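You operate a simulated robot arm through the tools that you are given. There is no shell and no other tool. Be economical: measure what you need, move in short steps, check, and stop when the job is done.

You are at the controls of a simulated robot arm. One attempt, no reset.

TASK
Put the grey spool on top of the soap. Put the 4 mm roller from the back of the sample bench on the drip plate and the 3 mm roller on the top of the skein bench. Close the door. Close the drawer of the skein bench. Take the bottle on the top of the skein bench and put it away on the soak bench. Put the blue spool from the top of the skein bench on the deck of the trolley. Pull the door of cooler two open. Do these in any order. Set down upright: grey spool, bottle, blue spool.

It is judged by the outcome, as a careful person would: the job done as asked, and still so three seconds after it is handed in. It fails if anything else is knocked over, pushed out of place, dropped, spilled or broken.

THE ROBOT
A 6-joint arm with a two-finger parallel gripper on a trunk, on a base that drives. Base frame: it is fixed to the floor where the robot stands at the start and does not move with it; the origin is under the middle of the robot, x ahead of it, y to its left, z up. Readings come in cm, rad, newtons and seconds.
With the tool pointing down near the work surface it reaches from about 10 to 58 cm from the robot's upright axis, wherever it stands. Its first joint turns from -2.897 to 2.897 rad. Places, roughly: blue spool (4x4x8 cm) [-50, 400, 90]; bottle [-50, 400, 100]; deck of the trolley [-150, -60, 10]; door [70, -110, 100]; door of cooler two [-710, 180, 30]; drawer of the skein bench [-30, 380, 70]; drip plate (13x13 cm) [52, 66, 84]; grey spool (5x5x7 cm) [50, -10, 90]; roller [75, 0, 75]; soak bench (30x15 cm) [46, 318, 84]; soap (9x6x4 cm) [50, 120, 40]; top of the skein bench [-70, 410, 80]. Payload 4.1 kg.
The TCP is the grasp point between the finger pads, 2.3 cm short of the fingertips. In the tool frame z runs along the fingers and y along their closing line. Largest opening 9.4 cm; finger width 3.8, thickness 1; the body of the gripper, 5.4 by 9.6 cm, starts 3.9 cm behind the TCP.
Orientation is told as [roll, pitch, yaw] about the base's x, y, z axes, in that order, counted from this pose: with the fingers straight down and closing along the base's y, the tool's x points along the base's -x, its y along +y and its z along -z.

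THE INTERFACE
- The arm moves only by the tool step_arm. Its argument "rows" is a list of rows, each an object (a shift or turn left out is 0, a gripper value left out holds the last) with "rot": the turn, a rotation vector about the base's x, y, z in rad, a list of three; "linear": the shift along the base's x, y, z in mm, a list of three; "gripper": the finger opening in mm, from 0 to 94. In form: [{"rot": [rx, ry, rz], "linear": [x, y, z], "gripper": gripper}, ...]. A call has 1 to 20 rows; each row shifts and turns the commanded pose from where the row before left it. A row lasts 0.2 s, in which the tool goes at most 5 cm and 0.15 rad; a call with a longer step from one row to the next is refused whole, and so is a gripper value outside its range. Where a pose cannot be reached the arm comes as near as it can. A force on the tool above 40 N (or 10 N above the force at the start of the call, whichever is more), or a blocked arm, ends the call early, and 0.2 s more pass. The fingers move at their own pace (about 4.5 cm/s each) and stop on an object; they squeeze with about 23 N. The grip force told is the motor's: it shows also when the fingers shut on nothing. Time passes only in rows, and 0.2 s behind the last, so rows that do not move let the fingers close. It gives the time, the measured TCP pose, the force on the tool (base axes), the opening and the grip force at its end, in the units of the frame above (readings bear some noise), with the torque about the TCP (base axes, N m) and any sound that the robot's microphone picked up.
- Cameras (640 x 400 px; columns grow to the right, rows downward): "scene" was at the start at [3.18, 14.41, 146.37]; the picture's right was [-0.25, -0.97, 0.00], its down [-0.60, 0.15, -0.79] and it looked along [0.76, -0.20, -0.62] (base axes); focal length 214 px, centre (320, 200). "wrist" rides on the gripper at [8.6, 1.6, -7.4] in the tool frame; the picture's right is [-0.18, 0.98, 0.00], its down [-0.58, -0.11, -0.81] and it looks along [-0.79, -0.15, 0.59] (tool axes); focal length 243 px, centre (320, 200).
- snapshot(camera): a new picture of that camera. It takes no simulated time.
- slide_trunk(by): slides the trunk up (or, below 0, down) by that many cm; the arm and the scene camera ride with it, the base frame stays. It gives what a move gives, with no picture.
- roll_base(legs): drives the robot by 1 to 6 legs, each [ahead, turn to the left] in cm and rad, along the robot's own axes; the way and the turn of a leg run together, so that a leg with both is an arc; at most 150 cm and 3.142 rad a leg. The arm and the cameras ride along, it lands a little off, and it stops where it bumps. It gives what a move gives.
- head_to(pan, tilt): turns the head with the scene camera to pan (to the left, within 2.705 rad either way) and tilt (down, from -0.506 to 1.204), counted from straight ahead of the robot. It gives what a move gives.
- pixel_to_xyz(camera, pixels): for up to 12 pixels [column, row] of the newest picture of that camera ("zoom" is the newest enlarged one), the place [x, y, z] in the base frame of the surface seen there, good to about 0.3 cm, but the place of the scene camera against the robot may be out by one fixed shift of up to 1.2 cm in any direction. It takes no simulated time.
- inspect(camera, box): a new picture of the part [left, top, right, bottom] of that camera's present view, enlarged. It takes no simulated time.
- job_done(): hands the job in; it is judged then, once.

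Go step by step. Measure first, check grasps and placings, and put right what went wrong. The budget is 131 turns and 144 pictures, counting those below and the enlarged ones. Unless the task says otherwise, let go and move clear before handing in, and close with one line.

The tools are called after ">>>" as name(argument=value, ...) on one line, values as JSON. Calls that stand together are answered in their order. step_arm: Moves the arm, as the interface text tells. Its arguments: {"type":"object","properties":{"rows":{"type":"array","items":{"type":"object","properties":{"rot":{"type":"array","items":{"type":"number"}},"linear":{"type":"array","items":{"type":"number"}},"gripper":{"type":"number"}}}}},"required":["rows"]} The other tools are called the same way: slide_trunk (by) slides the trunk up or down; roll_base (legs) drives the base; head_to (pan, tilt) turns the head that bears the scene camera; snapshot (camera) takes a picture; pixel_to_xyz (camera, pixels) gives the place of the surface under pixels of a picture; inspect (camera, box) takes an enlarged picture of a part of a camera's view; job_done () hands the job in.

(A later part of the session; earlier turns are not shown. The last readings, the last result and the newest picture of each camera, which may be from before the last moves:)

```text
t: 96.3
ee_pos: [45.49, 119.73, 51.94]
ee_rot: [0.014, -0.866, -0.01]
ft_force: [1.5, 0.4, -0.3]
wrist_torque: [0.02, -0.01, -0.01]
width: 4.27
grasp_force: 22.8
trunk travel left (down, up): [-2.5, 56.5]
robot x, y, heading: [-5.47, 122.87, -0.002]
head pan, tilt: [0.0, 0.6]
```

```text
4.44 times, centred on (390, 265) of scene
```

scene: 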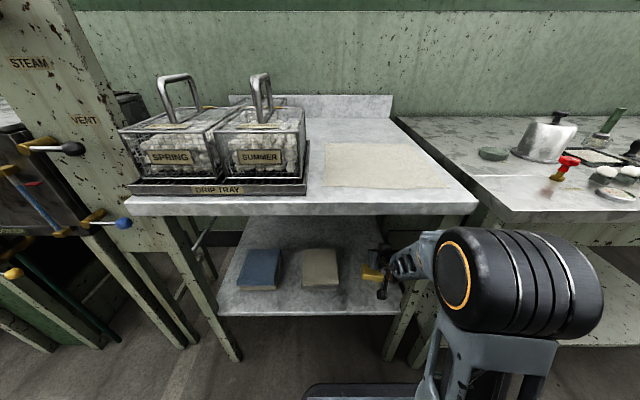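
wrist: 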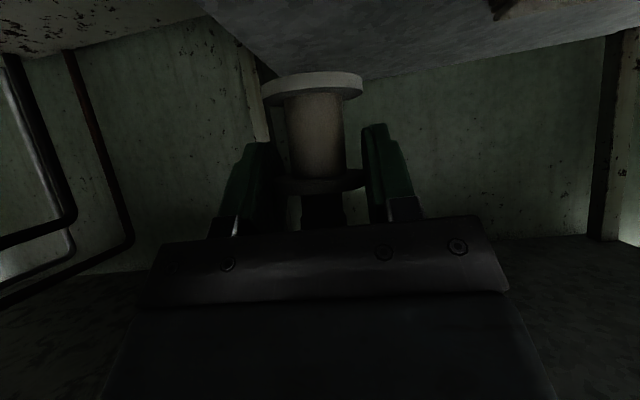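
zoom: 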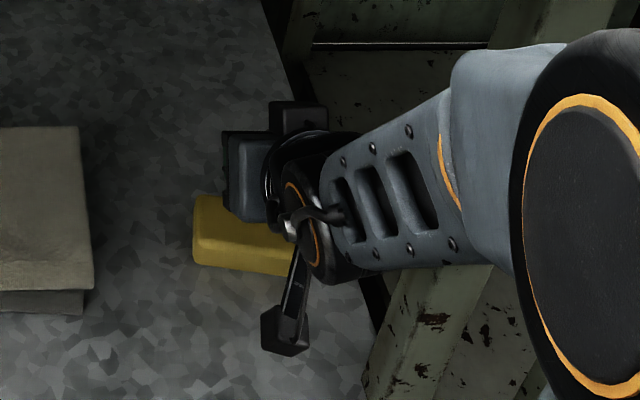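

Spool bottom is ≈47.5, axis ≈(45.3,120.2). I move +3.8 cm in x and lower to just above the soap (top 41.1).

>>> step_arm(rows=[{"linear": [19, -2, 0]}, {"linear": [19, -2, 0]}, {"linear": [0, 0, -20]}, {"linear": [0, 0, -20]}, {"linear": [0, 0, -15]}])

>>> inspect(camera="wrist", box=[200, 0, 440, 150])

>>> pixel_to_xyz(camera="wrist", pixels=[[311, 80], [268, 90], [358, 86], [311, 60], [311, 50], [311, 40], [311, 25], [270, 60], [360, 60]])

```text
t: 97.5
ee_pos: [49.42, 119.18, 46.36]
ee_rot: [0.022, -0.866, -0.007]
ft_force: [0.6, -0.5, 0.2]
wrist_torque: [-0.01, -0.05, 0.01]
width: 4.26
grasp_force: 23.0
out of reach, approached as far as the arm can: row 5
trunk travel left (down, up): [-2.5, 56.5]
robot x, y, heading: [-5.76, 122.87, -0.0]
head pan, tilt: [0.0, 0.6]
```

```text
2.67 times, centred on (320, 75) of wrist
```

zoom: 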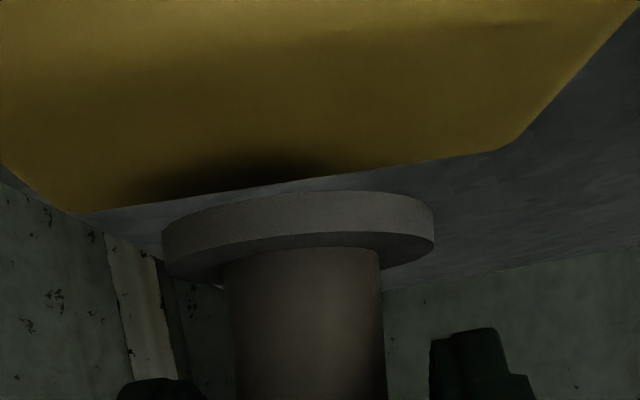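

```text
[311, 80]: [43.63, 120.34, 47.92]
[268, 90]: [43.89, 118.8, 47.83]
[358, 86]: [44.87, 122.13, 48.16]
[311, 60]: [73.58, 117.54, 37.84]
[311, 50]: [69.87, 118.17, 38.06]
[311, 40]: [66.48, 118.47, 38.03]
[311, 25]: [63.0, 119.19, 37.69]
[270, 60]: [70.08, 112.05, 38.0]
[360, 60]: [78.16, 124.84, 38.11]
```

I use the zoom picture's own coordinates to find the soap's far edge and flange.

>>> pixel_to_xyz(camera="zoom", pixels=[[300, 183], [85, 205], [500, 148], [300, 150], [20, 160], [600, 30], [300, 100], [300, 215], [170, 240], [430, 225], [10, 10], [250, 5]])

```text
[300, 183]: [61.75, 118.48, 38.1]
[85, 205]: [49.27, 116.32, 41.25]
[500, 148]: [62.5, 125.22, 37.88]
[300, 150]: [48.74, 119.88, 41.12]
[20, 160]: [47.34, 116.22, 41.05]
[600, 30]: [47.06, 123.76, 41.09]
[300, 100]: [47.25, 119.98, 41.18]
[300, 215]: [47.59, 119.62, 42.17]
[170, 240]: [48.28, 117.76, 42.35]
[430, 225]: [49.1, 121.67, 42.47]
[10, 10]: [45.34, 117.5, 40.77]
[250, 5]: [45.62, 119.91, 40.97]
```

Soap top spans x≈45.2–50.3, y≈116.2–124; the spool axis is ≈(49.6,119.7), 1 cm above it. I shift back 1.6 cm, +0.4 in y and lower gently.

>>> step_arm(rows=[{"linear": [-16, 4, 0]}, {"linear": [0, 0, -4]}])

>>> inspect(camera="wrist", box=[200, 0, 440, 150])

>>> pixel_to_xyz(camera="zoom", pixels=[[300, 215], [170, 240], [430, 225], [300, 190], [300, 150], [300, 170]])

```text
t: 98.1
ee_pos: [47.8, 118.99, 46.21]
ee_rot: [0.022, -0.864, -0.007]
ft_force: [-0.6, 0.0, 0.4]
wrist_torque: [-0.01, 0.02, 0.0]
width: 4.26
grasp_force: 22.7
out of reach, approached as far as the arm can: row 1
trunk travel left (down, up): [-2.5, 56.5]
robot x, y, heading: [-5.62, 123.25, -0.002]
head pan, tilt: [0.0, 0.6]
```

```text
2.67 times, centred on (320, 75) of wrist
```

zoom: 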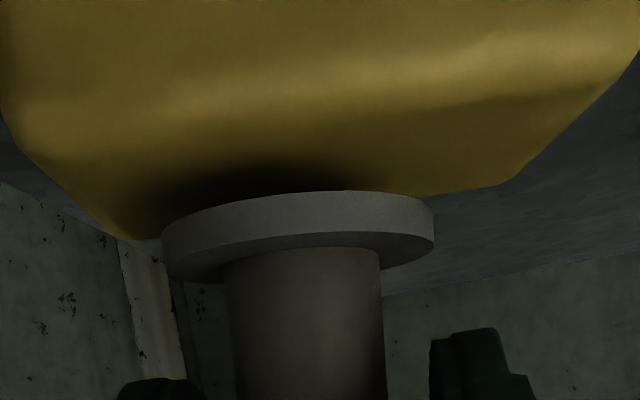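

```text
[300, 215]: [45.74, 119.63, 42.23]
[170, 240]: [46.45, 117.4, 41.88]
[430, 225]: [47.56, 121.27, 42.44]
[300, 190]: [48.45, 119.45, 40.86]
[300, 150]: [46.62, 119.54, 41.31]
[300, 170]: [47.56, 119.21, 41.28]
```

Now the axis is ≈47.8 with soap visible in front of the flange; the arm is at its reach limit, so I lower with the trunk in small amounts.

>>> slide_trunk(by=-0.4)

>>> slide_trunk(by=-0.3)

>>> inspect(camera="wrist", box=[200, 0, 440, 150])

```text
t: 98.6
ee_pos: [47.79, 118.94, 45.75]
ee_rot: [0.023, -0.864, -0.008]
ft_force: [0.7, 0.2, -0.1]
wrist_torque: [0.0, 0.0, 0.02]
width: 4.27
grasp_force: 23.3
trunk travel left (down, up): [-2.1, 56.9]
robot x, y, heading: [-5.91, 122.75, -0.002]
head pan, tilt: [0.0, 0.6]
```

```text
t: 99.1
ee_pos: [47.78, 118.83, 45.73]
ee_rot: [0.022, -0.866, -0.006]
ft_force: [-0.3, 0.4, 4.9]
wrist_torque: [-0.08, -0.03, 0.01]
width: 4.29
grasp_force: 23.2
trunk travel left (down, up): [-1.8, 57.2]
robot x, y, heading: [-5.74, 122.81, 0.0]
head pan, tilt: [0.0, 0.6]
```

```text
2.67 times, centred on (320, 75) of wrist
```

zoom: 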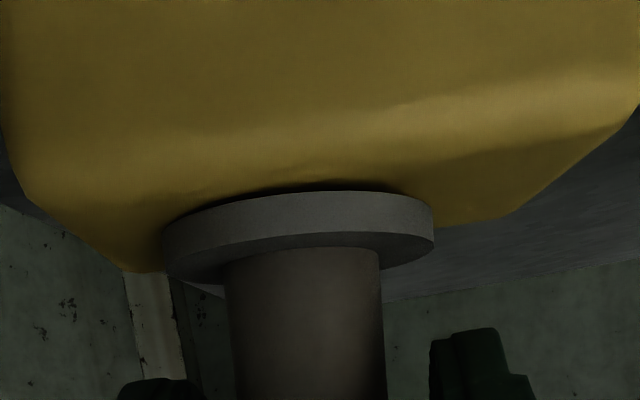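

Contact at 4.9 N. I verify the soap's near edge relative to the flange before letting go.

>>> pixel_to_xyz(camera="zoom", pixels=[[300, 5], [300, 50], [300, 100], [300, 140], [300, 165], [300, 182], [300, 215], [135, 265], [510, 215], [170, 240], [430, 225], [60, 200]])

```text
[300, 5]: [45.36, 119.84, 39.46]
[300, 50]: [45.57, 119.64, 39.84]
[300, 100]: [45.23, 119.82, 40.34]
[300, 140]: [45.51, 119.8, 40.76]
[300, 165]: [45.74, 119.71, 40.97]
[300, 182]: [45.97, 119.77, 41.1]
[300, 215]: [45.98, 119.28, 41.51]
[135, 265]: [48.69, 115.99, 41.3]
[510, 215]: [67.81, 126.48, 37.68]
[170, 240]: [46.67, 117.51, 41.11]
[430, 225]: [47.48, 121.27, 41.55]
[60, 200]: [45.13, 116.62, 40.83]
```

Flange front x=46 lies on the soap (45.4 to ~51); well centred. I open and withdraw.

>>> step_arm(rows=[{"gripper": 60}, {"gripper": 94}, {}, {}, {}])

>>> step_arm(rows=[{"linear": [-15, 0, 5]}, {"linear": [-25, 0, 10]}, {"linear": [-30, 0, 15]}])

>>> snapshot(camera="wrist")

```text
t: 100.3
ee_pos: [47.82, 118.87, 45.48]
ee_rot: [0.024, -0.865, -0.009]
ft_force: [-0.2, -0.2, -0.4]
wrist_torque: [0.01, 0.0, 0.02]
width: 9.42
grasp_force: 0.0
trunk travel left (down, up): [-1.8, 57.2]
robot x, y, heading: [-5.31, 123.14, -0.0]
head pan, tilt: [0.0, 0.6]
```

```text
t: 101.1
ee_pos: [41.8, 119.02, 48.47]
ee_rot: [0.016, -0.878, 0.004]
ft_force: [8.7, -0.3, -3.7]
wrist_torque: [0.22, 0.0, 0.56]
width: 9.4
grasp_force: 0.1
trunk travel left (down, up): [-1.8, 57.2]
robot x, y, heading: [-5.86, 123.17, 0.002]
head pan, tilt: [0.0, 0.6]
stopped in row 3: the force on the tool passed its limit (the readings are from after the stop); the commanded pose is now the measured one
```

```text
101 pictures are left
```

wrist: 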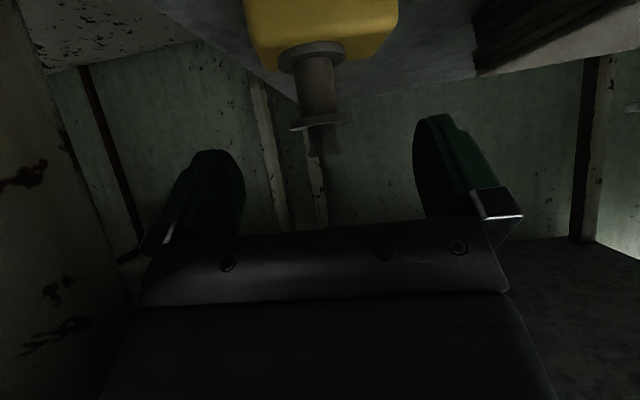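

The spool stands on the soap at (318,80). Something touched while withdrawing (+x 8.7 N); the right leg is close. I look from the scene camera.

>>> inspect(camera="scene", box=[320, 200, 500, 320])

>>> pixel_to_xyz(camera="wrist", pixels=[[40, 100], [70, 250], [50, 200], [20, 300], [500, 50], [560, 40]])

```text
3.33 times, centred on (410, 260) of scene
```

zoom: 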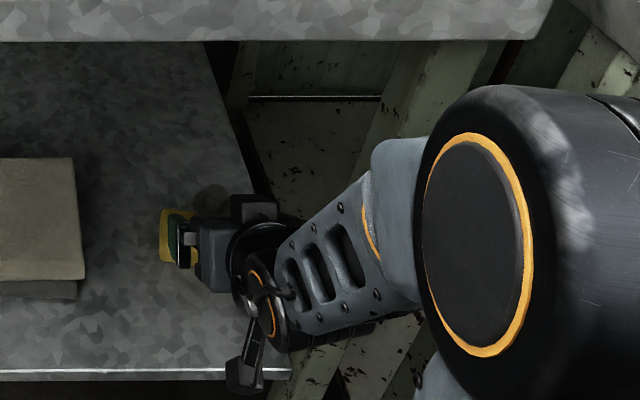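

```text
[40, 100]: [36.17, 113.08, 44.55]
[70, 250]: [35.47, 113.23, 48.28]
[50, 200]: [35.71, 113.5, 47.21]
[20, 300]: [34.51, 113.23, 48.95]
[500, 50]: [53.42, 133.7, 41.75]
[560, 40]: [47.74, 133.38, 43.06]
```

The leg's inner face is at y≈113.3, just where the open gripper's right side passes. I close the fingers partly, shift 3 cm left, then withdraw.

>>> step_arm(rows=[{"gripper": 30}, {}, {"linear": [0, 15, 0]}, {"linear": [0, 15, 0]}, {"linear": [0, 5, 3]}, {"linear": [-20, 0, 8]}, {"linear": [-30, 0, 12]}, {"linear": [-30, 0, 10]}])

>>> snapshot(camera="wrist")

```text
t: 102.9
ee_pos: [38.72, 119.87, 53.25]
ee_rot: [0.018, -0.875, 0.0]
ft_force: [0.7, 0.3, 0.2]
wrist_torque: [0.0, 0.04, -0.02]
width: 3.0
grasp_force: 0.0
out of reach, approached as far as the arm can: row 4, 5, 7, 8
trunk travel left (down, up): [-1.8, 57.2]
robot x, y, heading: [-6.06, 123.09, 0.0]
head pan, tilt: [0.0, 0.6]
```

```text
99 pictures are left
```

wrist: 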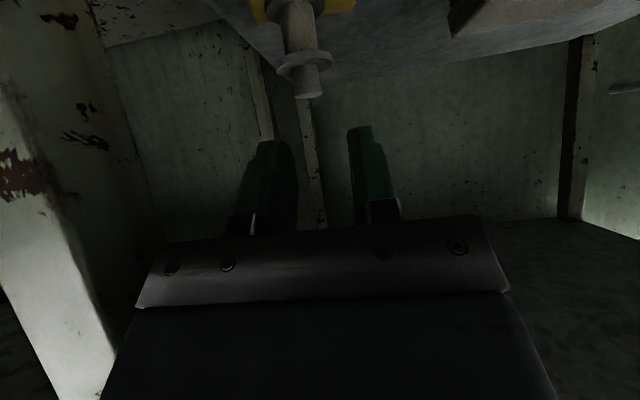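

Spool remains upright. Now I reverse the base out and confirm, raising the trunk.

>>> roll_base(legs=[[-24, 0]])

>>> snapshot(camera="scene")

```text
t: 104.7
ee_pos: [15.21, 119.8, 53.17]
ee_rot: [0.02, -0.875, -0.001]
ft_force: [0.0, 0.6, -1.0]
wrist_torque: [0.01, 0.01, 0.01]
width: 3.0
grasp_force: 0.0
trunk travel left (down, up): [-1.8, 57.2]
robot x, y, heading: [-29.48, 122.84, -0.002]
head pan, tilt: [0.0, 0.6]
```

```text
98 pictures are left
```

scene: 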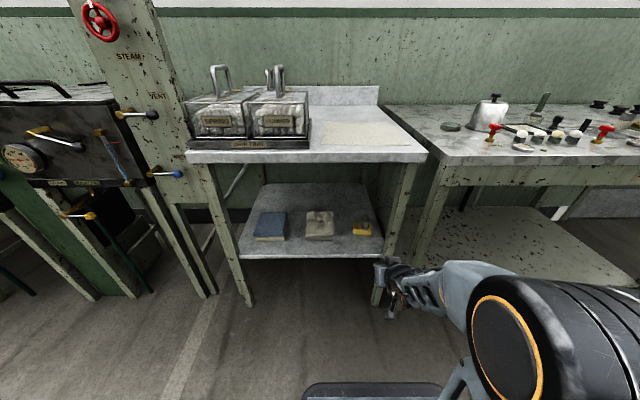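

>>> inspect(camera="scene", box=[300, 190, 400, 250])

>>> slide_trunk(by=40)

>>> head_to(pan=1.571, tilt=0.35)

>>> snapshot(camera="scene")

```text
6.40 times, centred on (350, 220) of scene
```

zoom: 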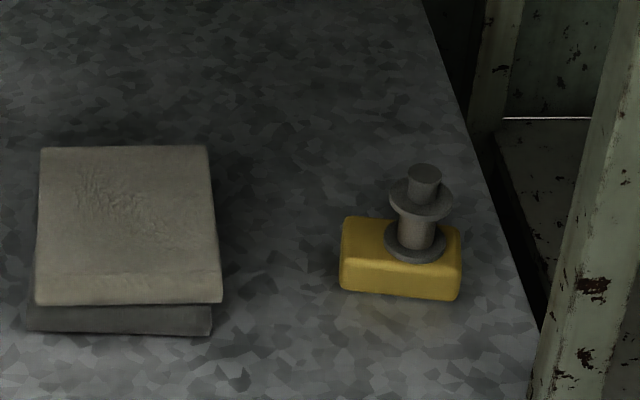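

```text
t: 108.5
ee_pos: [15.16, 119.81, 93.19]
ee_rot: [0.02, -0.874, -0.002]
ft_force: [0.3, -0.1, -0.2]
wrist_torque: [0.01, 0.01, -0.02]
width: 2.98
grasp_force: 0.0
trunk travel left (down, up): [-41.8, 17.2]
robot x, y, heading: [-29.21, 122.88, -0.008]
head pan, tilt: [0.0, 0.6]
```

```text
t: 110.2
ee_pos: [15.09, 119.66, 93.18]
ee_rot: [0.021, -0.878, -0.004]
ft_force: [-0.5, -0.5, -1.0]
wrist_torque: [0.03, -0.04, 0.05]
width: 3.03
grasp_force: 0.1
trunk travel left (down, up): [-41.8, 17.2]
robot x, y, heading: [-29.23, 123.05, -0.005]
head pan, tilt: [1.571, 0.351]
```

```text
96 pictures are left
```

scene: 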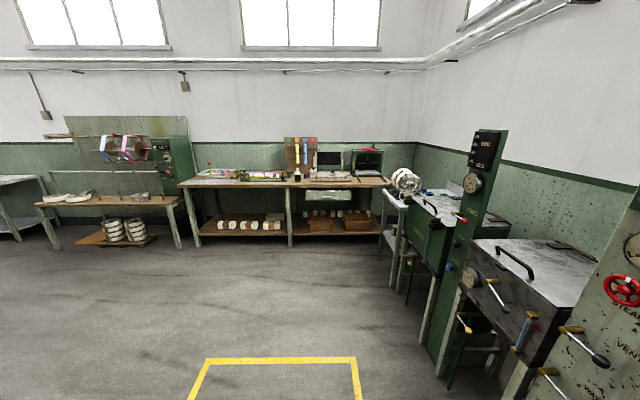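

Grey spool is standing on the soap. Next is the skein bench; I drive ahead toward it and look.

>>> roll_base(legs=[[0, 1.671], [130, 0], [0, -0.095], [40, 0]])

>>> head_to(pan=0.0, tilt=0.5)

>>> snapshot(camera="scene")

>>> inspect(camera="scene", box=[220, 60, 460, 210])

```text
t: 123.6
ee_pos: [-35.1, 341.84, 93.27]
ee_rot: [0.019, -0.877, 1.537]
ft_force: [-0.4, 0.0, 1.0]
wrist_torque: [0.01, -0.02, 0.01]
width: 2.98
grasp_force: 0.0
trunk travel left (down, up): [-41.8, 17.2]
robot x, y, heading: [-39.53, 297.33, 1.535]
head pan, tilt: [1.571, 0.351]
```

```text
t: 125.2
ee_pos: [-35.08, 341.86, 93.19]
ee_rot: [0.018, -0.876, 1.538]
ft_force: [0.2, 0.5, -0.7]
wrist_torque: [-0.02, 0.03, -0.01]
width: 3.02
grasp_force: 0.0
trunk travel left (down, up): [-41.8, 17.2]
robot x, y, heading: [-40.0, 297.82, 1.535]
head pan, tilt: [0.0, 0.499]
```

```text
95 pictures are left
```

scene: 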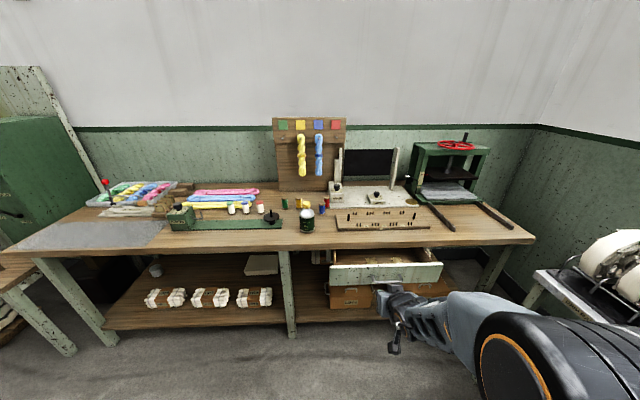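

```text
2.67 times, centred on (340, 135) of scene
```

zoom: 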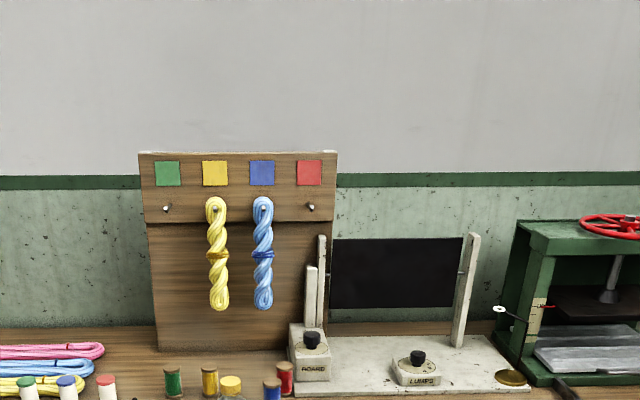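

>>> inspect(camera="scene", box=[160, 180, 360, 260])

>>> pixel_to_xyz(camera="scene", pixels=[[323, 209], [307, 219], [333, 208], [310, 200], [300, 240], [345, 268], [440, 268], [335, 245], [430, 215], [200, 215], [290, 300], [345, 285]])

```text
3.20 times, centred on (260, 220) of scene
```

zoom: 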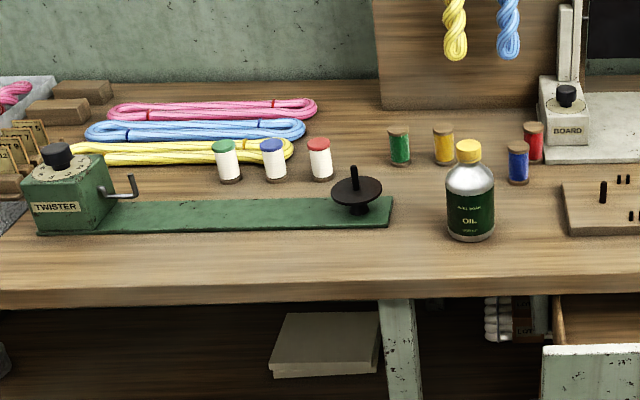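

```text
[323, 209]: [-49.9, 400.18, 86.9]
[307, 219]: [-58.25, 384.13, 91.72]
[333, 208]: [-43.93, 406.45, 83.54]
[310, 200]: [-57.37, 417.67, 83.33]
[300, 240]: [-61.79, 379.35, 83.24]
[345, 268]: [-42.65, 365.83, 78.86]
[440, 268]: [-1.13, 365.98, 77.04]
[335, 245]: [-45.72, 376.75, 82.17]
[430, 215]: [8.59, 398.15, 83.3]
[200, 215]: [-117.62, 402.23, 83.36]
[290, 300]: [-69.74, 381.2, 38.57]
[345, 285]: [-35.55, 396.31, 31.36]
```

The drawer front stands out at y≈366 (x -43..-1, z≈72–79), the bench edge at y≈373. I close the drawer first: look at its front closely.

>>> inspect(camera="scene", box=[300, 230, 480, 330])

>>> pixel_to_xyz(camera="zoom", pixels=[[120, 130], [300, 130], [480, 130], [290, 175], [420, 160], [120, 90], [400, 90], [150, 40]])

```text
3.56 times, centred on (390, 280) of scene
```

zoom: 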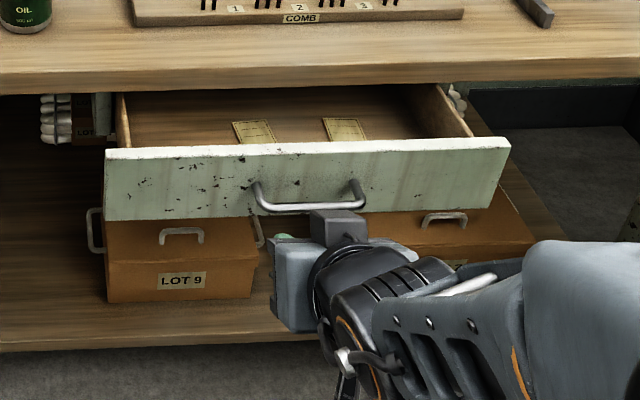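

```text
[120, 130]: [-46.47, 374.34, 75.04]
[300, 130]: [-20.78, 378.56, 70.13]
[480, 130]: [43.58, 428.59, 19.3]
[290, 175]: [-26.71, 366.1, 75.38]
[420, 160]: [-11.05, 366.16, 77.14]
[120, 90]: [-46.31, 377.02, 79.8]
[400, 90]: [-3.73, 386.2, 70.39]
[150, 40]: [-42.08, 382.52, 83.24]
```

I push at the drawer's middle just above its pull: close fingers, shift to x≈-21, lower the trunk 15 cm, then drive forward.

>>> step_arm(rows=[{"linear": [35, 0, 0], "gripper": 0}, {"linear": [35, 0, 0]}, {"linear": [35, 0, 0]}, {"linear": [30, 0, 0]}, {}])

>>> slide_trunk(by=-15.2)

>>> roll_base(legs=[[17, 0]])

>>> snapshot(camera="wrist")

>>> snapshot(camera="scene")

```text
t: 126.4
ee_pos: [-21.64, 341.84, 93.35]
ee_rot: [0.021, -0.875, 1.538]
ft_force: [-0.4, 0.1, -0.7]
wrist_torque: [0.0, -0.01, 0.0]
width: 0.03
grasp_force: 22.8
trunk travel left (down, up): [-41.8, 17.2]
robot x, y, heading: [-39.81, 297.81, 1.537]
head pan, tilt: [0.0, 0.499]
```

```text
t: 128.2
ee_pos: [-21.72, 341.67, 78.11]
ee_rot: [0.018, -0.877, 1.537]
ft_force: [-0.3, -0.2, 0.0]
wrist_torque: [0.0, -0.02, 0.0]
width: 0.0
grasp_force: 22.9
trunk travel left (down, up): [-26.6, 32.4]
robot x, y, heading: [-39.6, 297.45, 1.538]
head pan, tilt: [0.0, 0.499]
```

```text
t: 129.7
ee_pos: [-21.24, 359.19, 78.3]
ee_rot: [0.02, -0.876, 1.537]
ft_force: [-0.7, 0.4, -1.0]
wrist_torque: [0.0, 0.03, 0.0]
width: 0.0
grasp_force: 22.6
trunk travel left (down, up): [-26.6, 32.4]
robot x, y, heading: [-38.92, 315.29, 1.535]
head pan, tilt: [0.0, 0.499]
```

```text
91 pictures are left
```

wrist: 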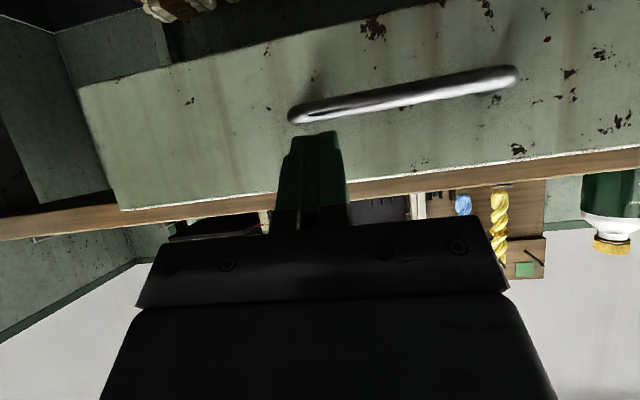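

```text
90 pictures are left
```

scene: 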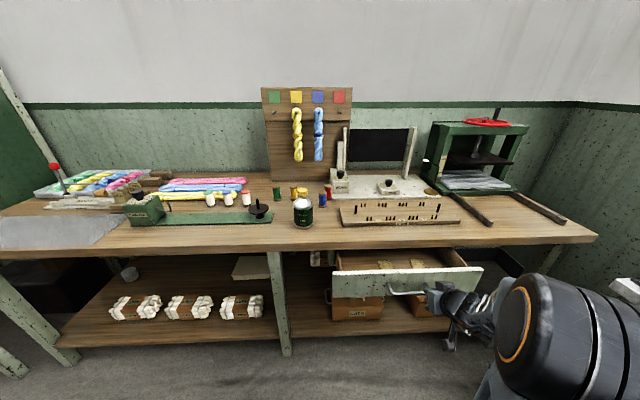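

Fingertips point just above the pull on the drawer face. I raise by 0.7 cm and drive forward until it seats.

>>> step_arm(rows=[{"linear": [-15, 0, 4]}, {"linear": [-15, 0, 0]}])

>>> roll_base(legs=[[10, 0], [6, 0]])

>>> snapshot(camera="wrist")

>>> snapshot(camera="scene")

```text
t: 130.3
ee_pos: [-24.23, 359.18, 78.4]
ee_rot: [0.018, -0.873, 1.539]
ft_force: [0.2, 0.6, 0.9]
wrist_torque: [0.04, -0.01, -0.04]
width: 0.04
grasp_force: 22.9
trunk travel left (down, up): [-26.6, 32.4]
robot x, y, heading: [-39.23, 315.2, 1.538]
head pan, tilt: [0.0, 0.499]
```

```text
t: 132.0
ee_pos: [-23.86, 375.74, 78.44]
ee_rot: [0.021, -0.876, 1.541]
ft_force: [0.0, -0.8, 0.3]
wrist_torque: [0.01, 0.02, 0.03]
width: 0.0
grasp_force: 22.7
trunk travel left (down, up): [-26.6, 32.4]
robot x, y, heading: [-38.37, 331.69, 1.541]
head pan, tilt: [0.0, 0.499]
```

```text
89 pictures are left
```

wrist: 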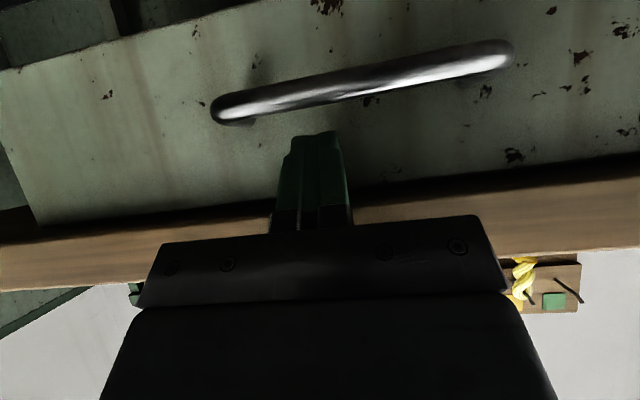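

```text
88 pictures are left
```

scene: 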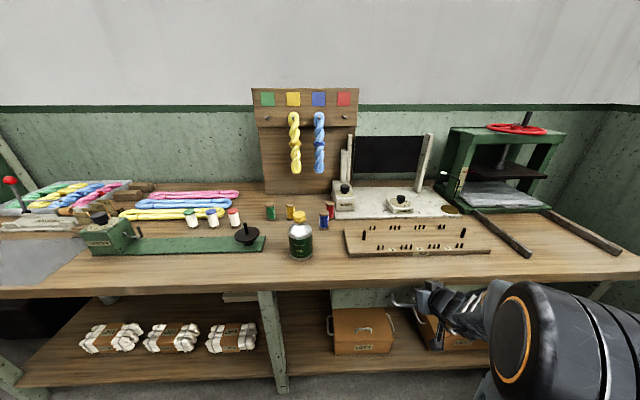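

No force yet; the drawer face has moved under the bench lip. I measure face and lip to see if there is travel left.

>>> pixel_to_xyz(camera="wrist", pixels=[[150, 120], [450, 120], [150, 180], [560, 150], [150, 235], [560, 190], [150, 255], [350, 85]])

>>> roll_base(legs=[[4, 0]])

>>> snapshot(camera="wrist")

>>> pixel_to_xyz(camera="wrist", pixels=[[150, 120], [450, 120], [150, 180], [560, 150], [150, 235], [560, 190]])

```text
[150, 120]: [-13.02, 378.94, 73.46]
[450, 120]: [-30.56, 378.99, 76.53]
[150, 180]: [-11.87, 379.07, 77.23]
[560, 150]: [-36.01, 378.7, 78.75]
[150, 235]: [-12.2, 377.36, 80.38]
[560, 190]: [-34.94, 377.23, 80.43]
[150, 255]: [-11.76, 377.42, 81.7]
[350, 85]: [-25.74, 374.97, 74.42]
```

```text
t: 132.8
ee_pos: [-23.74, 375.99, 78.35]
ee_rot: [0.019, -0.869, 1.537]
ft_force: [-2.4, -18.4, 7.0]
wrist_torque: [0.24, 0.03, 0.1]
width: 0.0
grasp_force: 23.0
trunk travel left (down, up): [-26.6, 32.4]
robot x, y, heading: [-38.73, 332.06, 1.539]
head pan, tilt: [0.0, 0.499]
stopped in leg 1: the force on the tool passed its limit (the readings are from after the stop); the commanded pose is now the measured one
```

```text
87 pictures are left
```

wrist: 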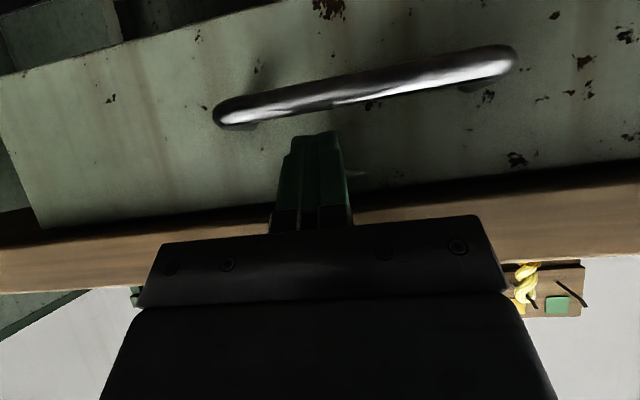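

```text
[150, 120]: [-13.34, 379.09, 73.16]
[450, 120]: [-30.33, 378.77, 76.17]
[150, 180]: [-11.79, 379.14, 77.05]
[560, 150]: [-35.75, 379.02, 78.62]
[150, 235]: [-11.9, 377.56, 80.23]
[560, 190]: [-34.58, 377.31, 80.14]
```

The face reads y≈379 before and after with an 18 N stop, so it is probably seated. To be sure it wasn't the gripper body on the lip, I push once more lower down on the pull bar.

>>> step_arm(rows=[{"linear": [0, -30, 0]}, {"linear": [0, -15, -20]}, {"linear": [0, 0, -20]}, {"linear": [0, 15, 0]}, {"linear": [0, 10, 0]}, {"linear": [0, 10, 0]}, {"linear": [0, 10, 0]}, {"linear": [0, 10, 0]}])

>>> snapshot(camera="wrist")

>>> pixel_to_xyz(camera="wrist", pixels=[[150, 120], [450, 120], [150, 180], [560, 150], [150, 235], [560, 190]])

```text
t: 133.6
ee_pos: [-23.11, 372.1, 74.91]
ee_rot: [0.021, -0.877, 1.541]
ft_force: [-2.4, -12.8, 9.8]
wrist_torque: [0.27, 0.0, 0.07]
width: 0.0
grasp_force: 23.0
out of reach, approached as far as the arm can: row 2
trunk travel left (down, up): [-26.6, 32.4]
robot x, y, heading: [-38.95, 332.13, 1.541]
head pan, tilt: [0.0, 0.499]
stopped in row 3: the force on the tool passed its limit (the readings are from after the stop); the commanded pose is now the measured one
```

```text
86 pictures are left
```

wrist: 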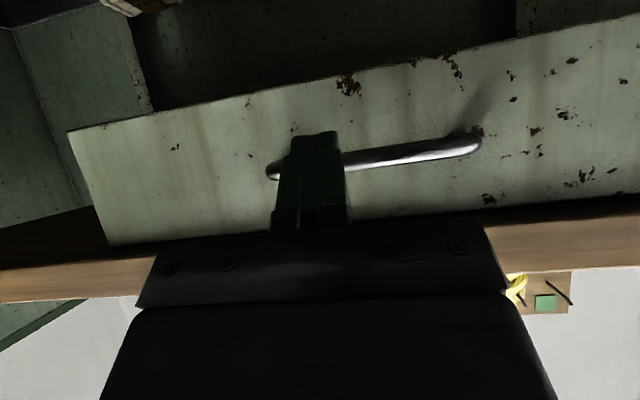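

```text
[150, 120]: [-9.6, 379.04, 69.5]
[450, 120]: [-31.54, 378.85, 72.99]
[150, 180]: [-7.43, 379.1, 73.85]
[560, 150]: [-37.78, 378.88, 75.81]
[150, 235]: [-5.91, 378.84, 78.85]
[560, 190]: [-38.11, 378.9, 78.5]
```

Face is still y≈379 under a 13 N push: the drawer is closed. Next the blue spool: back off, raise the trunk, point the tool straight down and approach x≈-50.

>>> roll_base(legs=[[-16, 0]])

>>> slide_trunk(by=28)

>>> step_arm(rows=[{"rot": [-0.146, 0, 0], "linear": [-20, 0, 15], "gripper": 60}, {"rot": [-0.146, 0, 0], "linear": [-20, 0, 15]}, {"rot": [-0.146, 0, 0], "linear": [-20, 0, 15]}, {"rot": [-0.146, 0, 0], "linear": [-20, 0, 15]}, {"rot": [-0.146, 0, 0], "linear": [-20, 0, 15]}, {"rot": [-0.146, 0, 0], "linear": [-20, 0, 15]}])

>>> roll_base(legs=[[0, 0.33], [31, 0], [0, -0.3]])

>>> snapshot(camera="wrist")

>>> snapshot(camera="scene")

```text
t: 135.0
ee_pos: [-23.54, 356.14, 74.91]
ee_rot: [0.021, -0.875, 1.536]
ft_force: [0.0, 1.0, 0.2]
wrist_torque: [0.03, 0.01, -0.02]
width: 0.0
grasp_force: 23.0
trunk travel left (down, up): [-26.6, 32.4]
robot x, y, heading: [-38.74, 316.03, 1.542]
head pan, tilt: [0.0, 0.499]
```

```text
t: 137.8
ee_pos: [-23.66, 356.07, 102.92]
ee_rot: [0.021, -0.875, 1.538]
ft_force: [-1.3, -1.0, 0.0]
wrist_torque: [0.03, 0.0, 0.03]
width: 0.0
grasp_force: 22.8
trunk travel left (down, up): [-54.6, 4.4]
robot x, y, heading: [-39.18, 316.05, 1.541]
head pan, tilt: [0.0, 0.499]
```

```text
t: 139.2
ee_pos: [-35.51, 356.45, 111.7]
ee_rot: [-0.005, 0.004, 1.55]
ft_force: [-0.6, 0.7, 0.3]
wrist_torque: [-0.03, -0.01, 0.0]
width: 6.01
grasp_force: 0.0
trunk travel left (down, up): [-54.6, 4.4]
robot x, y, heading: [-39.35, 316.11, 1.535]
head pan, tilt: [0.0, 0.499]
```

```text
t: 143.3
ee_pos: [-46.11, 385.84, 111.65]
ee_rot: [-0.003, 0.001, 1.59]
ft_force: [-0.6, -0.2, -0.1]
wrist_torque: [-0.01, 0.0, -0.01]
width: 6.01
grasp_force: 0.1
trunk travel left (down, up): [-54.6, 4.4]
robot x, y, heading: [-47.9, 344.56, 1.576]
head pan, tilt: [0.0, 0.499]
```

```text
85 pictures are left
```

wrist: 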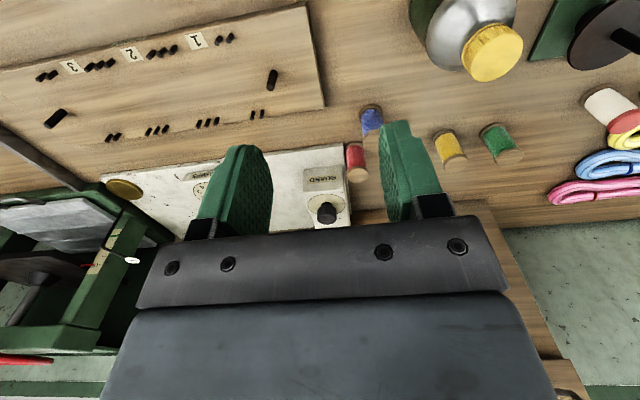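

```text
84 pictures are left
```

scene: 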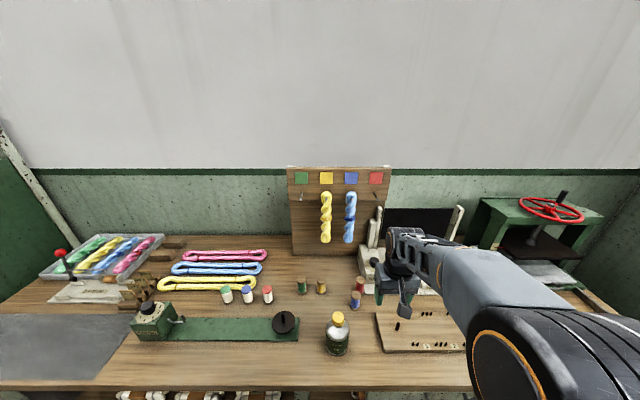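

Blue spool at wrist pixels (371,110)-(371,130), red behind it at (356,160), bottle cap at (490,50). I measure them.

>>> inspect(camera="wrist", box=[320, 0, 540, 200])

>>> pixel_to_xyz(camera="wrist", pixels=[[371, 131], [371, 110], [362, 115], [381, 115], [358, 173], [347, 155], [490, 55], [490, 25], [440, 10], [465, 30], [510, 40], [515, 10]])

```text
2.00 times, centred on (430, 100) of wrist
```

zoom: 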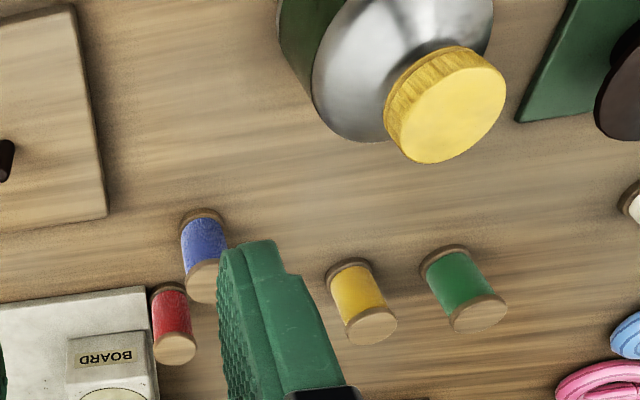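

```text
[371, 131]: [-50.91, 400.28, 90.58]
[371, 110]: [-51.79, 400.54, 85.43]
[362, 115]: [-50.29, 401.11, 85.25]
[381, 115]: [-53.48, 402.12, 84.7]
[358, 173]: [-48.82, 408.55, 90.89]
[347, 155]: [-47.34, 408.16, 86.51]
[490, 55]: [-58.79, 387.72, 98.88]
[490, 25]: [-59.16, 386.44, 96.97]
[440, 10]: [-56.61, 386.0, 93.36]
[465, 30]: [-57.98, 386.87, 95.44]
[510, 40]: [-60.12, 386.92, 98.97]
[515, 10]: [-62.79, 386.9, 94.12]
```

The bottle (≈(-59,387), cap top z≈99) stands close to where the gripper would come for the spool, so I take the bottle first. I move the wrist to view it squarely.

>>> step_arm(rows=[{"linear": [-40, -35, 10], "gripper": 94}, {"linear": [-40, -35, 10]}, {"linear": [-40, -30, 10]}])

>>> snapshot(camera="wrist")

>>> pixel_to_xyz(camera="wrist", pixels=[[320, 100], [340, 100], [300, 100], [320, 60], [320, 120], [370, 60], [270, 60]])

```text
refused: row 1 steps farther than a row can; nothing moved
```

```text
82 pictures are left
```

wrist: 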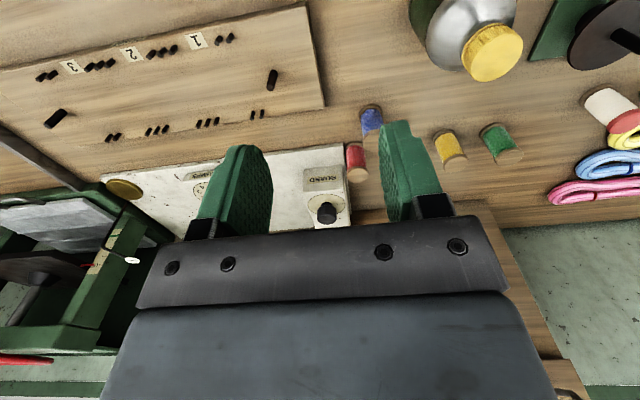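

```text
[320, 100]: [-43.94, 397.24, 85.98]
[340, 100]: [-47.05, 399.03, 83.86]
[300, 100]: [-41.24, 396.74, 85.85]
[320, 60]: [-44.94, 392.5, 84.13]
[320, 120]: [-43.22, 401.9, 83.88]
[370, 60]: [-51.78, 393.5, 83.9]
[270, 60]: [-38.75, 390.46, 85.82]
```

That row was slightly too long; I split it.

>>> step_arm(rows=[{"linear": [-30, -25, 8], "gripper": 94}, {"linear": [-30, -25, 8]}, {"linear": [-30, -25, 8]}, {"linear": [-30, -25, 6]}])

>>> snapshot(camera="wrist")

```text
t: 144.3
ee_pos: [-58.17, 375.73, 114.44]
ee_rot: [-0.004, 0.003, 1.588]
ft_force: [0.2, -1.0, 0.0]
wrist_torque: [0.0, 0.02, -0.01]
width: 9.41
grasp_force: 0.1
trunk travel left (down, up): [-54.6, 4.4]
robot x, y, heading: [-47.96, 345.71, 1.578]
head pan, tilt: [0.0, 0.499]
```

```text
81 pictures are left
```

wrist: 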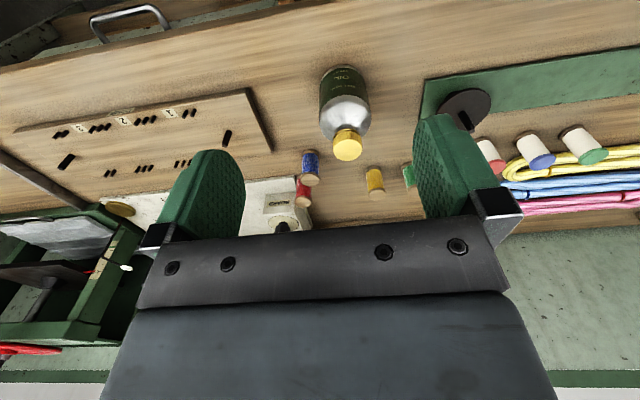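

>>> pixel_to_xyz(camera="wrist", pixels=[[348, 150], [334, 148], [362, 147], [348, 135], [345, 115], [321, 112], [370, 112], [320, 85], [368, 85], [343, 72], [310, 180], [310, 155]])

>>> inspect(camera="wrist", box=[290, 50, 410, 210])

```text
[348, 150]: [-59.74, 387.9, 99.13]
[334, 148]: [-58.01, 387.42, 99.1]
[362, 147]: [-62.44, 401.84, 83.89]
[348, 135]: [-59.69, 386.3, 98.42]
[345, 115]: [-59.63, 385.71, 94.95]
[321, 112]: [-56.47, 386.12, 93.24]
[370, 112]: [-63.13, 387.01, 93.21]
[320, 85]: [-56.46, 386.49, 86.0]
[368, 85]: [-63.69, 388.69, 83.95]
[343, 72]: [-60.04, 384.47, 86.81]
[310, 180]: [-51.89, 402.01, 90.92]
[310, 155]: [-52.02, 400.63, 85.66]
```

```text
2.50 times, centred on (350, 130) of wrist
```

zoom: 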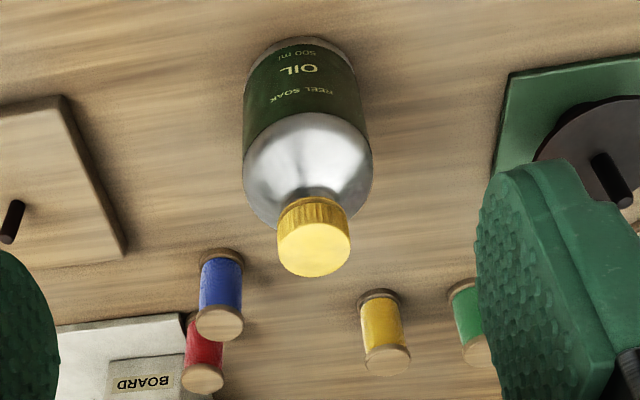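

Bottle axis ≈(-59.8,387.7), cap z 97.3–99.1, Ø3.6. I grip it by the cap from above.

>>> step_arm(rows=[{"linear": [-8, 40, 0], "gripper": 70}, {"linear": [-8, 40, 0]}, {"linear": [0, 40, 0]}, {"linear": [0, 0, -40]}, {"linear": [0, 0, -40]}, {"linear": [0, 0, -40]}, {"linear": [0, 0, -20]}])

>>> snapshot(camera="wrist")

```text
t: 145.9
ee_pos: [-59.75, 387.76, 100.74]
ee_rot: [-0.003, 0.002, 1.589]
ft_force: [-0.2, 0.4, -0.2]
wrist_torque: [0.05, -0.02, 0.01]
width: 7.0
grasp_force: 0.0
trunk travel left (down, up): [-54.6, 4.4]
robot x, y, heading: [-48.37, 345.02, 1.575]
head pan, tilt: [0.0, 0.499]
```

```text
79 pictures are left
```

wrist: 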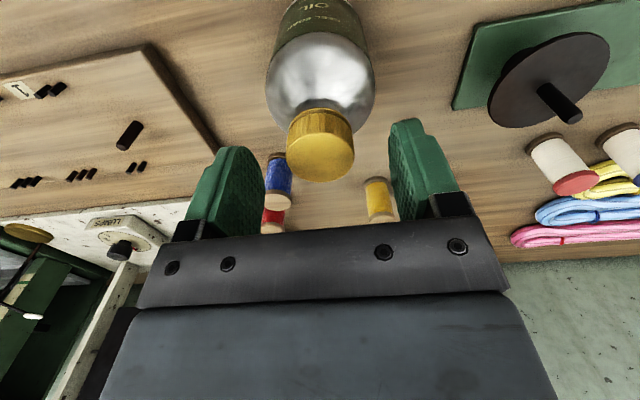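

The cap sits midway between the pads. Down 1.8 cm, close, lift.

>>> step_arm(rows=[{"linear": [0, 0, -18]}, {"gripper": 10}, {}, {}, {}, {}])

>>> step_arm(rows=[{"linear": [0, 0, 20]}, {"linear": [0, 0, 40]}, {"linear": [0, -10, 30]}, {"linear": [0, -40, 10]}, {"linear": [0, -40, 0]}, {"linear": [0, -40, 0]}])

>>> snapshot(camera="wrist")

```text
t: 147.3
ee_pos: [-59.62, 387.89, 99.14]
ee_rot: [-0.004, 0.001, 1.591]
ft_force: [0.7, -1.1, 0.1]
wrist_torque: [0.02, -0.03, 0.03]
width: 3.41
grasp_force: 23.0
trunk travel left (down, up): [-54.6, 4.4]
robot x, y, heading: [-47.86, 345.83, 1.584]
head pan, tilt: [0.0, 0.499]
```

```text
t: 148.7
ee_pos: [-59.61, 374.93, 108.9]
ee_rot: [-0.002, 0.001, 1.592]
ft_force: [-0.2, 0.6, -2.3]
wrist_torque: [-0.01, -0.01, 0.01]
width: 3.42
grasp_force: 23.0
trunk travel left (down, up): [-54.6, 4.4]
robot x, y, heading: [-48.38, 345.09, 1.583]
head pan, tilt: [0.0, 0.499]
```

```text
78 pictures are left
```

wrist: 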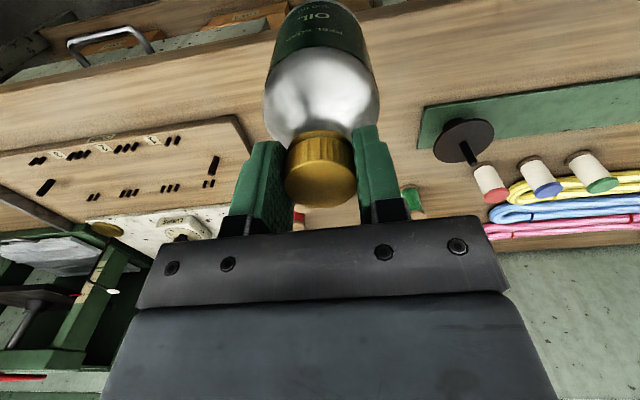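

The bottle is held upright. I back away, turn toward the soak bench at (46,318) and look for free space.

>>> roll_base(legs=[[-30, 0], [0, -1.58]])

>>> head_to(pan=0.0, tilt=0.6)

>>> snapshot(camera="scene")

>>> inspect(camera="scene", box=[220, 120, 460, 270])

```text
t: 154.5
ee_pos: [-18.59, 327.62, 108.79]
ee_rot: [-0.004, 0.0, 0.048]
ft_force: [0.7, -0.5, -3.6]
wrist_torque: [-0.04, 0.03, 0.0]
width: 3.39
grasp_force: 23.1
trunk travel left (down, up): [-54.6, 4.4]
robot x, y, heading: [-48.12, 315.23, 0.034]
head pan, tilt: [0.0, 0.499]
```

```text
t: 155.2
ee_pos: [-18.52, 327.75, 108.79]
ee_rot: [-0.004, 0.004, 0.047]
ft_force: [0.4, 0.8, -2.4]
wrist_torque: [-0.03, -0.01, 0.04]
width: 3.4
grasp_force: 22.6
trunk travel left (down, up): [-54.6, 4.4]
robot x, y, heading: [-47.64, 315.42, 0.034]
head pan, tilt: [0.0, 0.6]
```

```text
77 pictures are left
```

scene: 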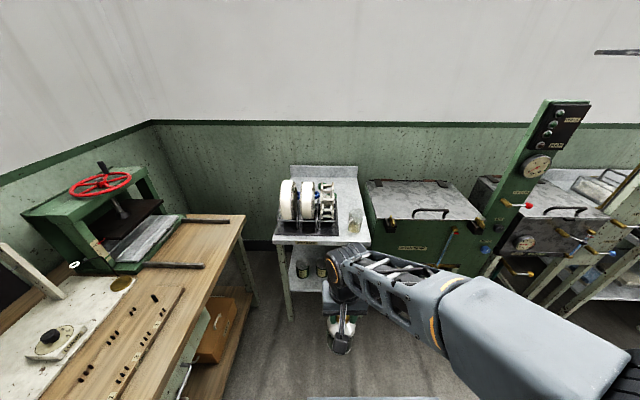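

```text
2.67 times, centred on (340, 195) of scene
```

zoom: 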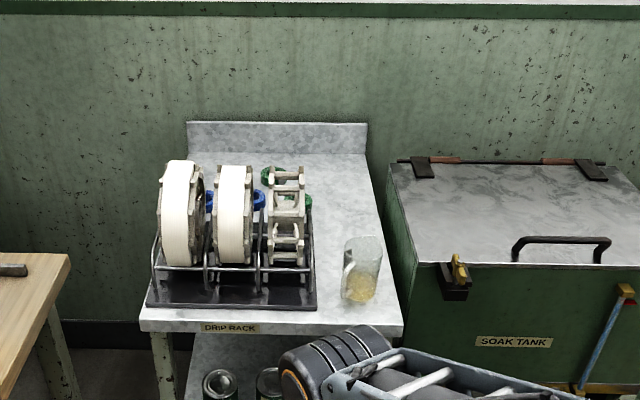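

The soak bench has a drip rack, a glass mug at about (359,228), and lower-shelf bottles. I measure free areas on the top.

>>> pixel_to_xyz(camera="zoom", pixels=[[145, 325], [400, 330], [315, 300], [310, 250], [360, 290], [360, 245], [380, 240], [345, 210], [365, 165], [330, 200], [330, 320], [220, 385]])

>>> inspect(camera="scene", box=[270, 160, 380, 310])

```text
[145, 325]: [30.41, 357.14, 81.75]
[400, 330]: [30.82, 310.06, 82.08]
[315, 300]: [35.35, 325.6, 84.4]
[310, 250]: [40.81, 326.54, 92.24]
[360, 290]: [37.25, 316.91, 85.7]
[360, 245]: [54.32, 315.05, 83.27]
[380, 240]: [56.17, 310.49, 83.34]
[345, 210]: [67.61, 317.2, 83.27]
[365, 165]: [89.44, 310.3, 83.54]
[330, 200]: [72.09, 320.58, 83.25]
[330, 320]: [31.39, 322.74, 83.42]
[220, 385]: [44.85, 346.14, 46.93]
```

```text
2.67 times, centred on (325, 235) of scene
```

zoom: 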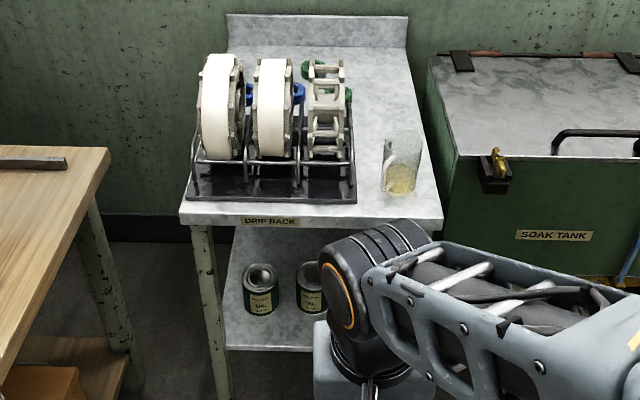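

Free space lies behind the glass (≈(40,316.5)) and right of the rack (y<325): I choose (53,318). I raise the bottle, shift right and drive up.

>>> slide_trunk(by=4.2)

>>> step_arm(rows=[{"linear": [0, -30, 15]}, {"linear": [0, -30, 15]}, {"linear": [0, -30, 15]}, {"linear": [10, -25, 10]}])

>>> roll_base(legs=[[30, -0.034], [18, 0]])

>>> snapshot(camera="wrist")

>>> snapshot(camera="scene")

```text
t: 156.0
ee_pos: [-18.5, 327.66, 113.04]
ee_rot: [-0.004, 0.003, 0.046]
ft_force: [-0.1, 0.6, -4.3]
wrist_torque: [0.01, 0.0, -0.04]
width: 3.4
grasp_force: 23.3
trunk travel left (down, up): [-58.8, 0.2]
robot x, y, heading: [-47.49, 315.56, 0.035]
head pan, tilt: [0.0, 0.6]
```

```text
t: 157.0
ee_pos: [-17.61, 316.13, 118.52]
ee_rot: [-0.004, 0.003, 0.049]
ft_force: [0.5, -0.5, -2.8]
wrist_torque: [0.02, -0.02, -0.03]
width: 3.39
grasp_force: 23.1
trunk travel left (down, up): [-58.8, 0.2]
robot x, y, heading: [-47.86, 314.93, 0.037]
head pan, tilt: [0.0, 0.6]
```

```text
t: 160.2
ee_pos: [31.0, 314.95, 118.42]
ee_rot: [-0.004, 0.002, -0.001]
ft_force: [-0.6, -0.8, -3.3]
wrist_torque: [0.03, 0.02, 0.01]
width: 3.4
grasp_force: 22.7
trunk travel left (down, up): [-58.8, 0.2]
robot x, y, heading: [0.64, 315.45, -0.008]
head pan, tilt: [0.0, 0.6]
```

```text
74 pictures are left
```

wrist: 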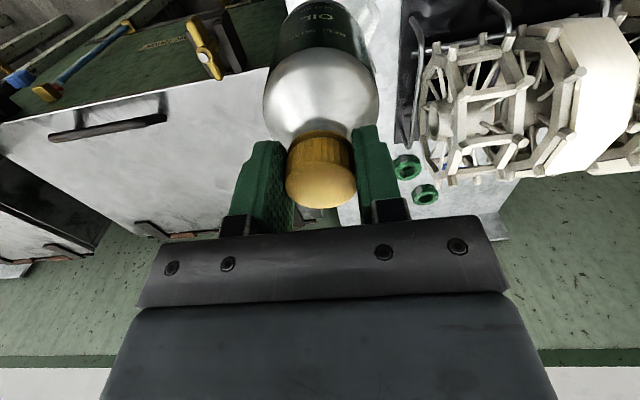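

```text
73 pictures are left
```

scene: 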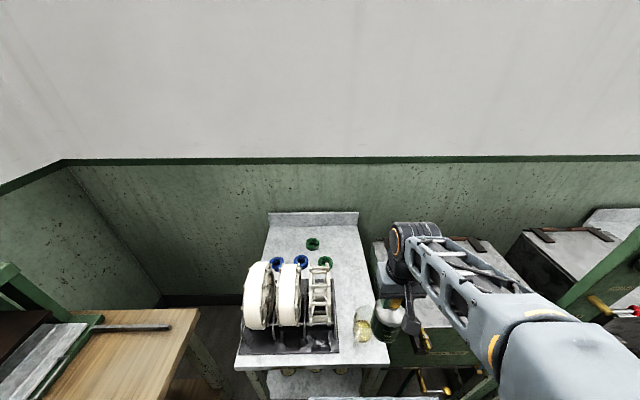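

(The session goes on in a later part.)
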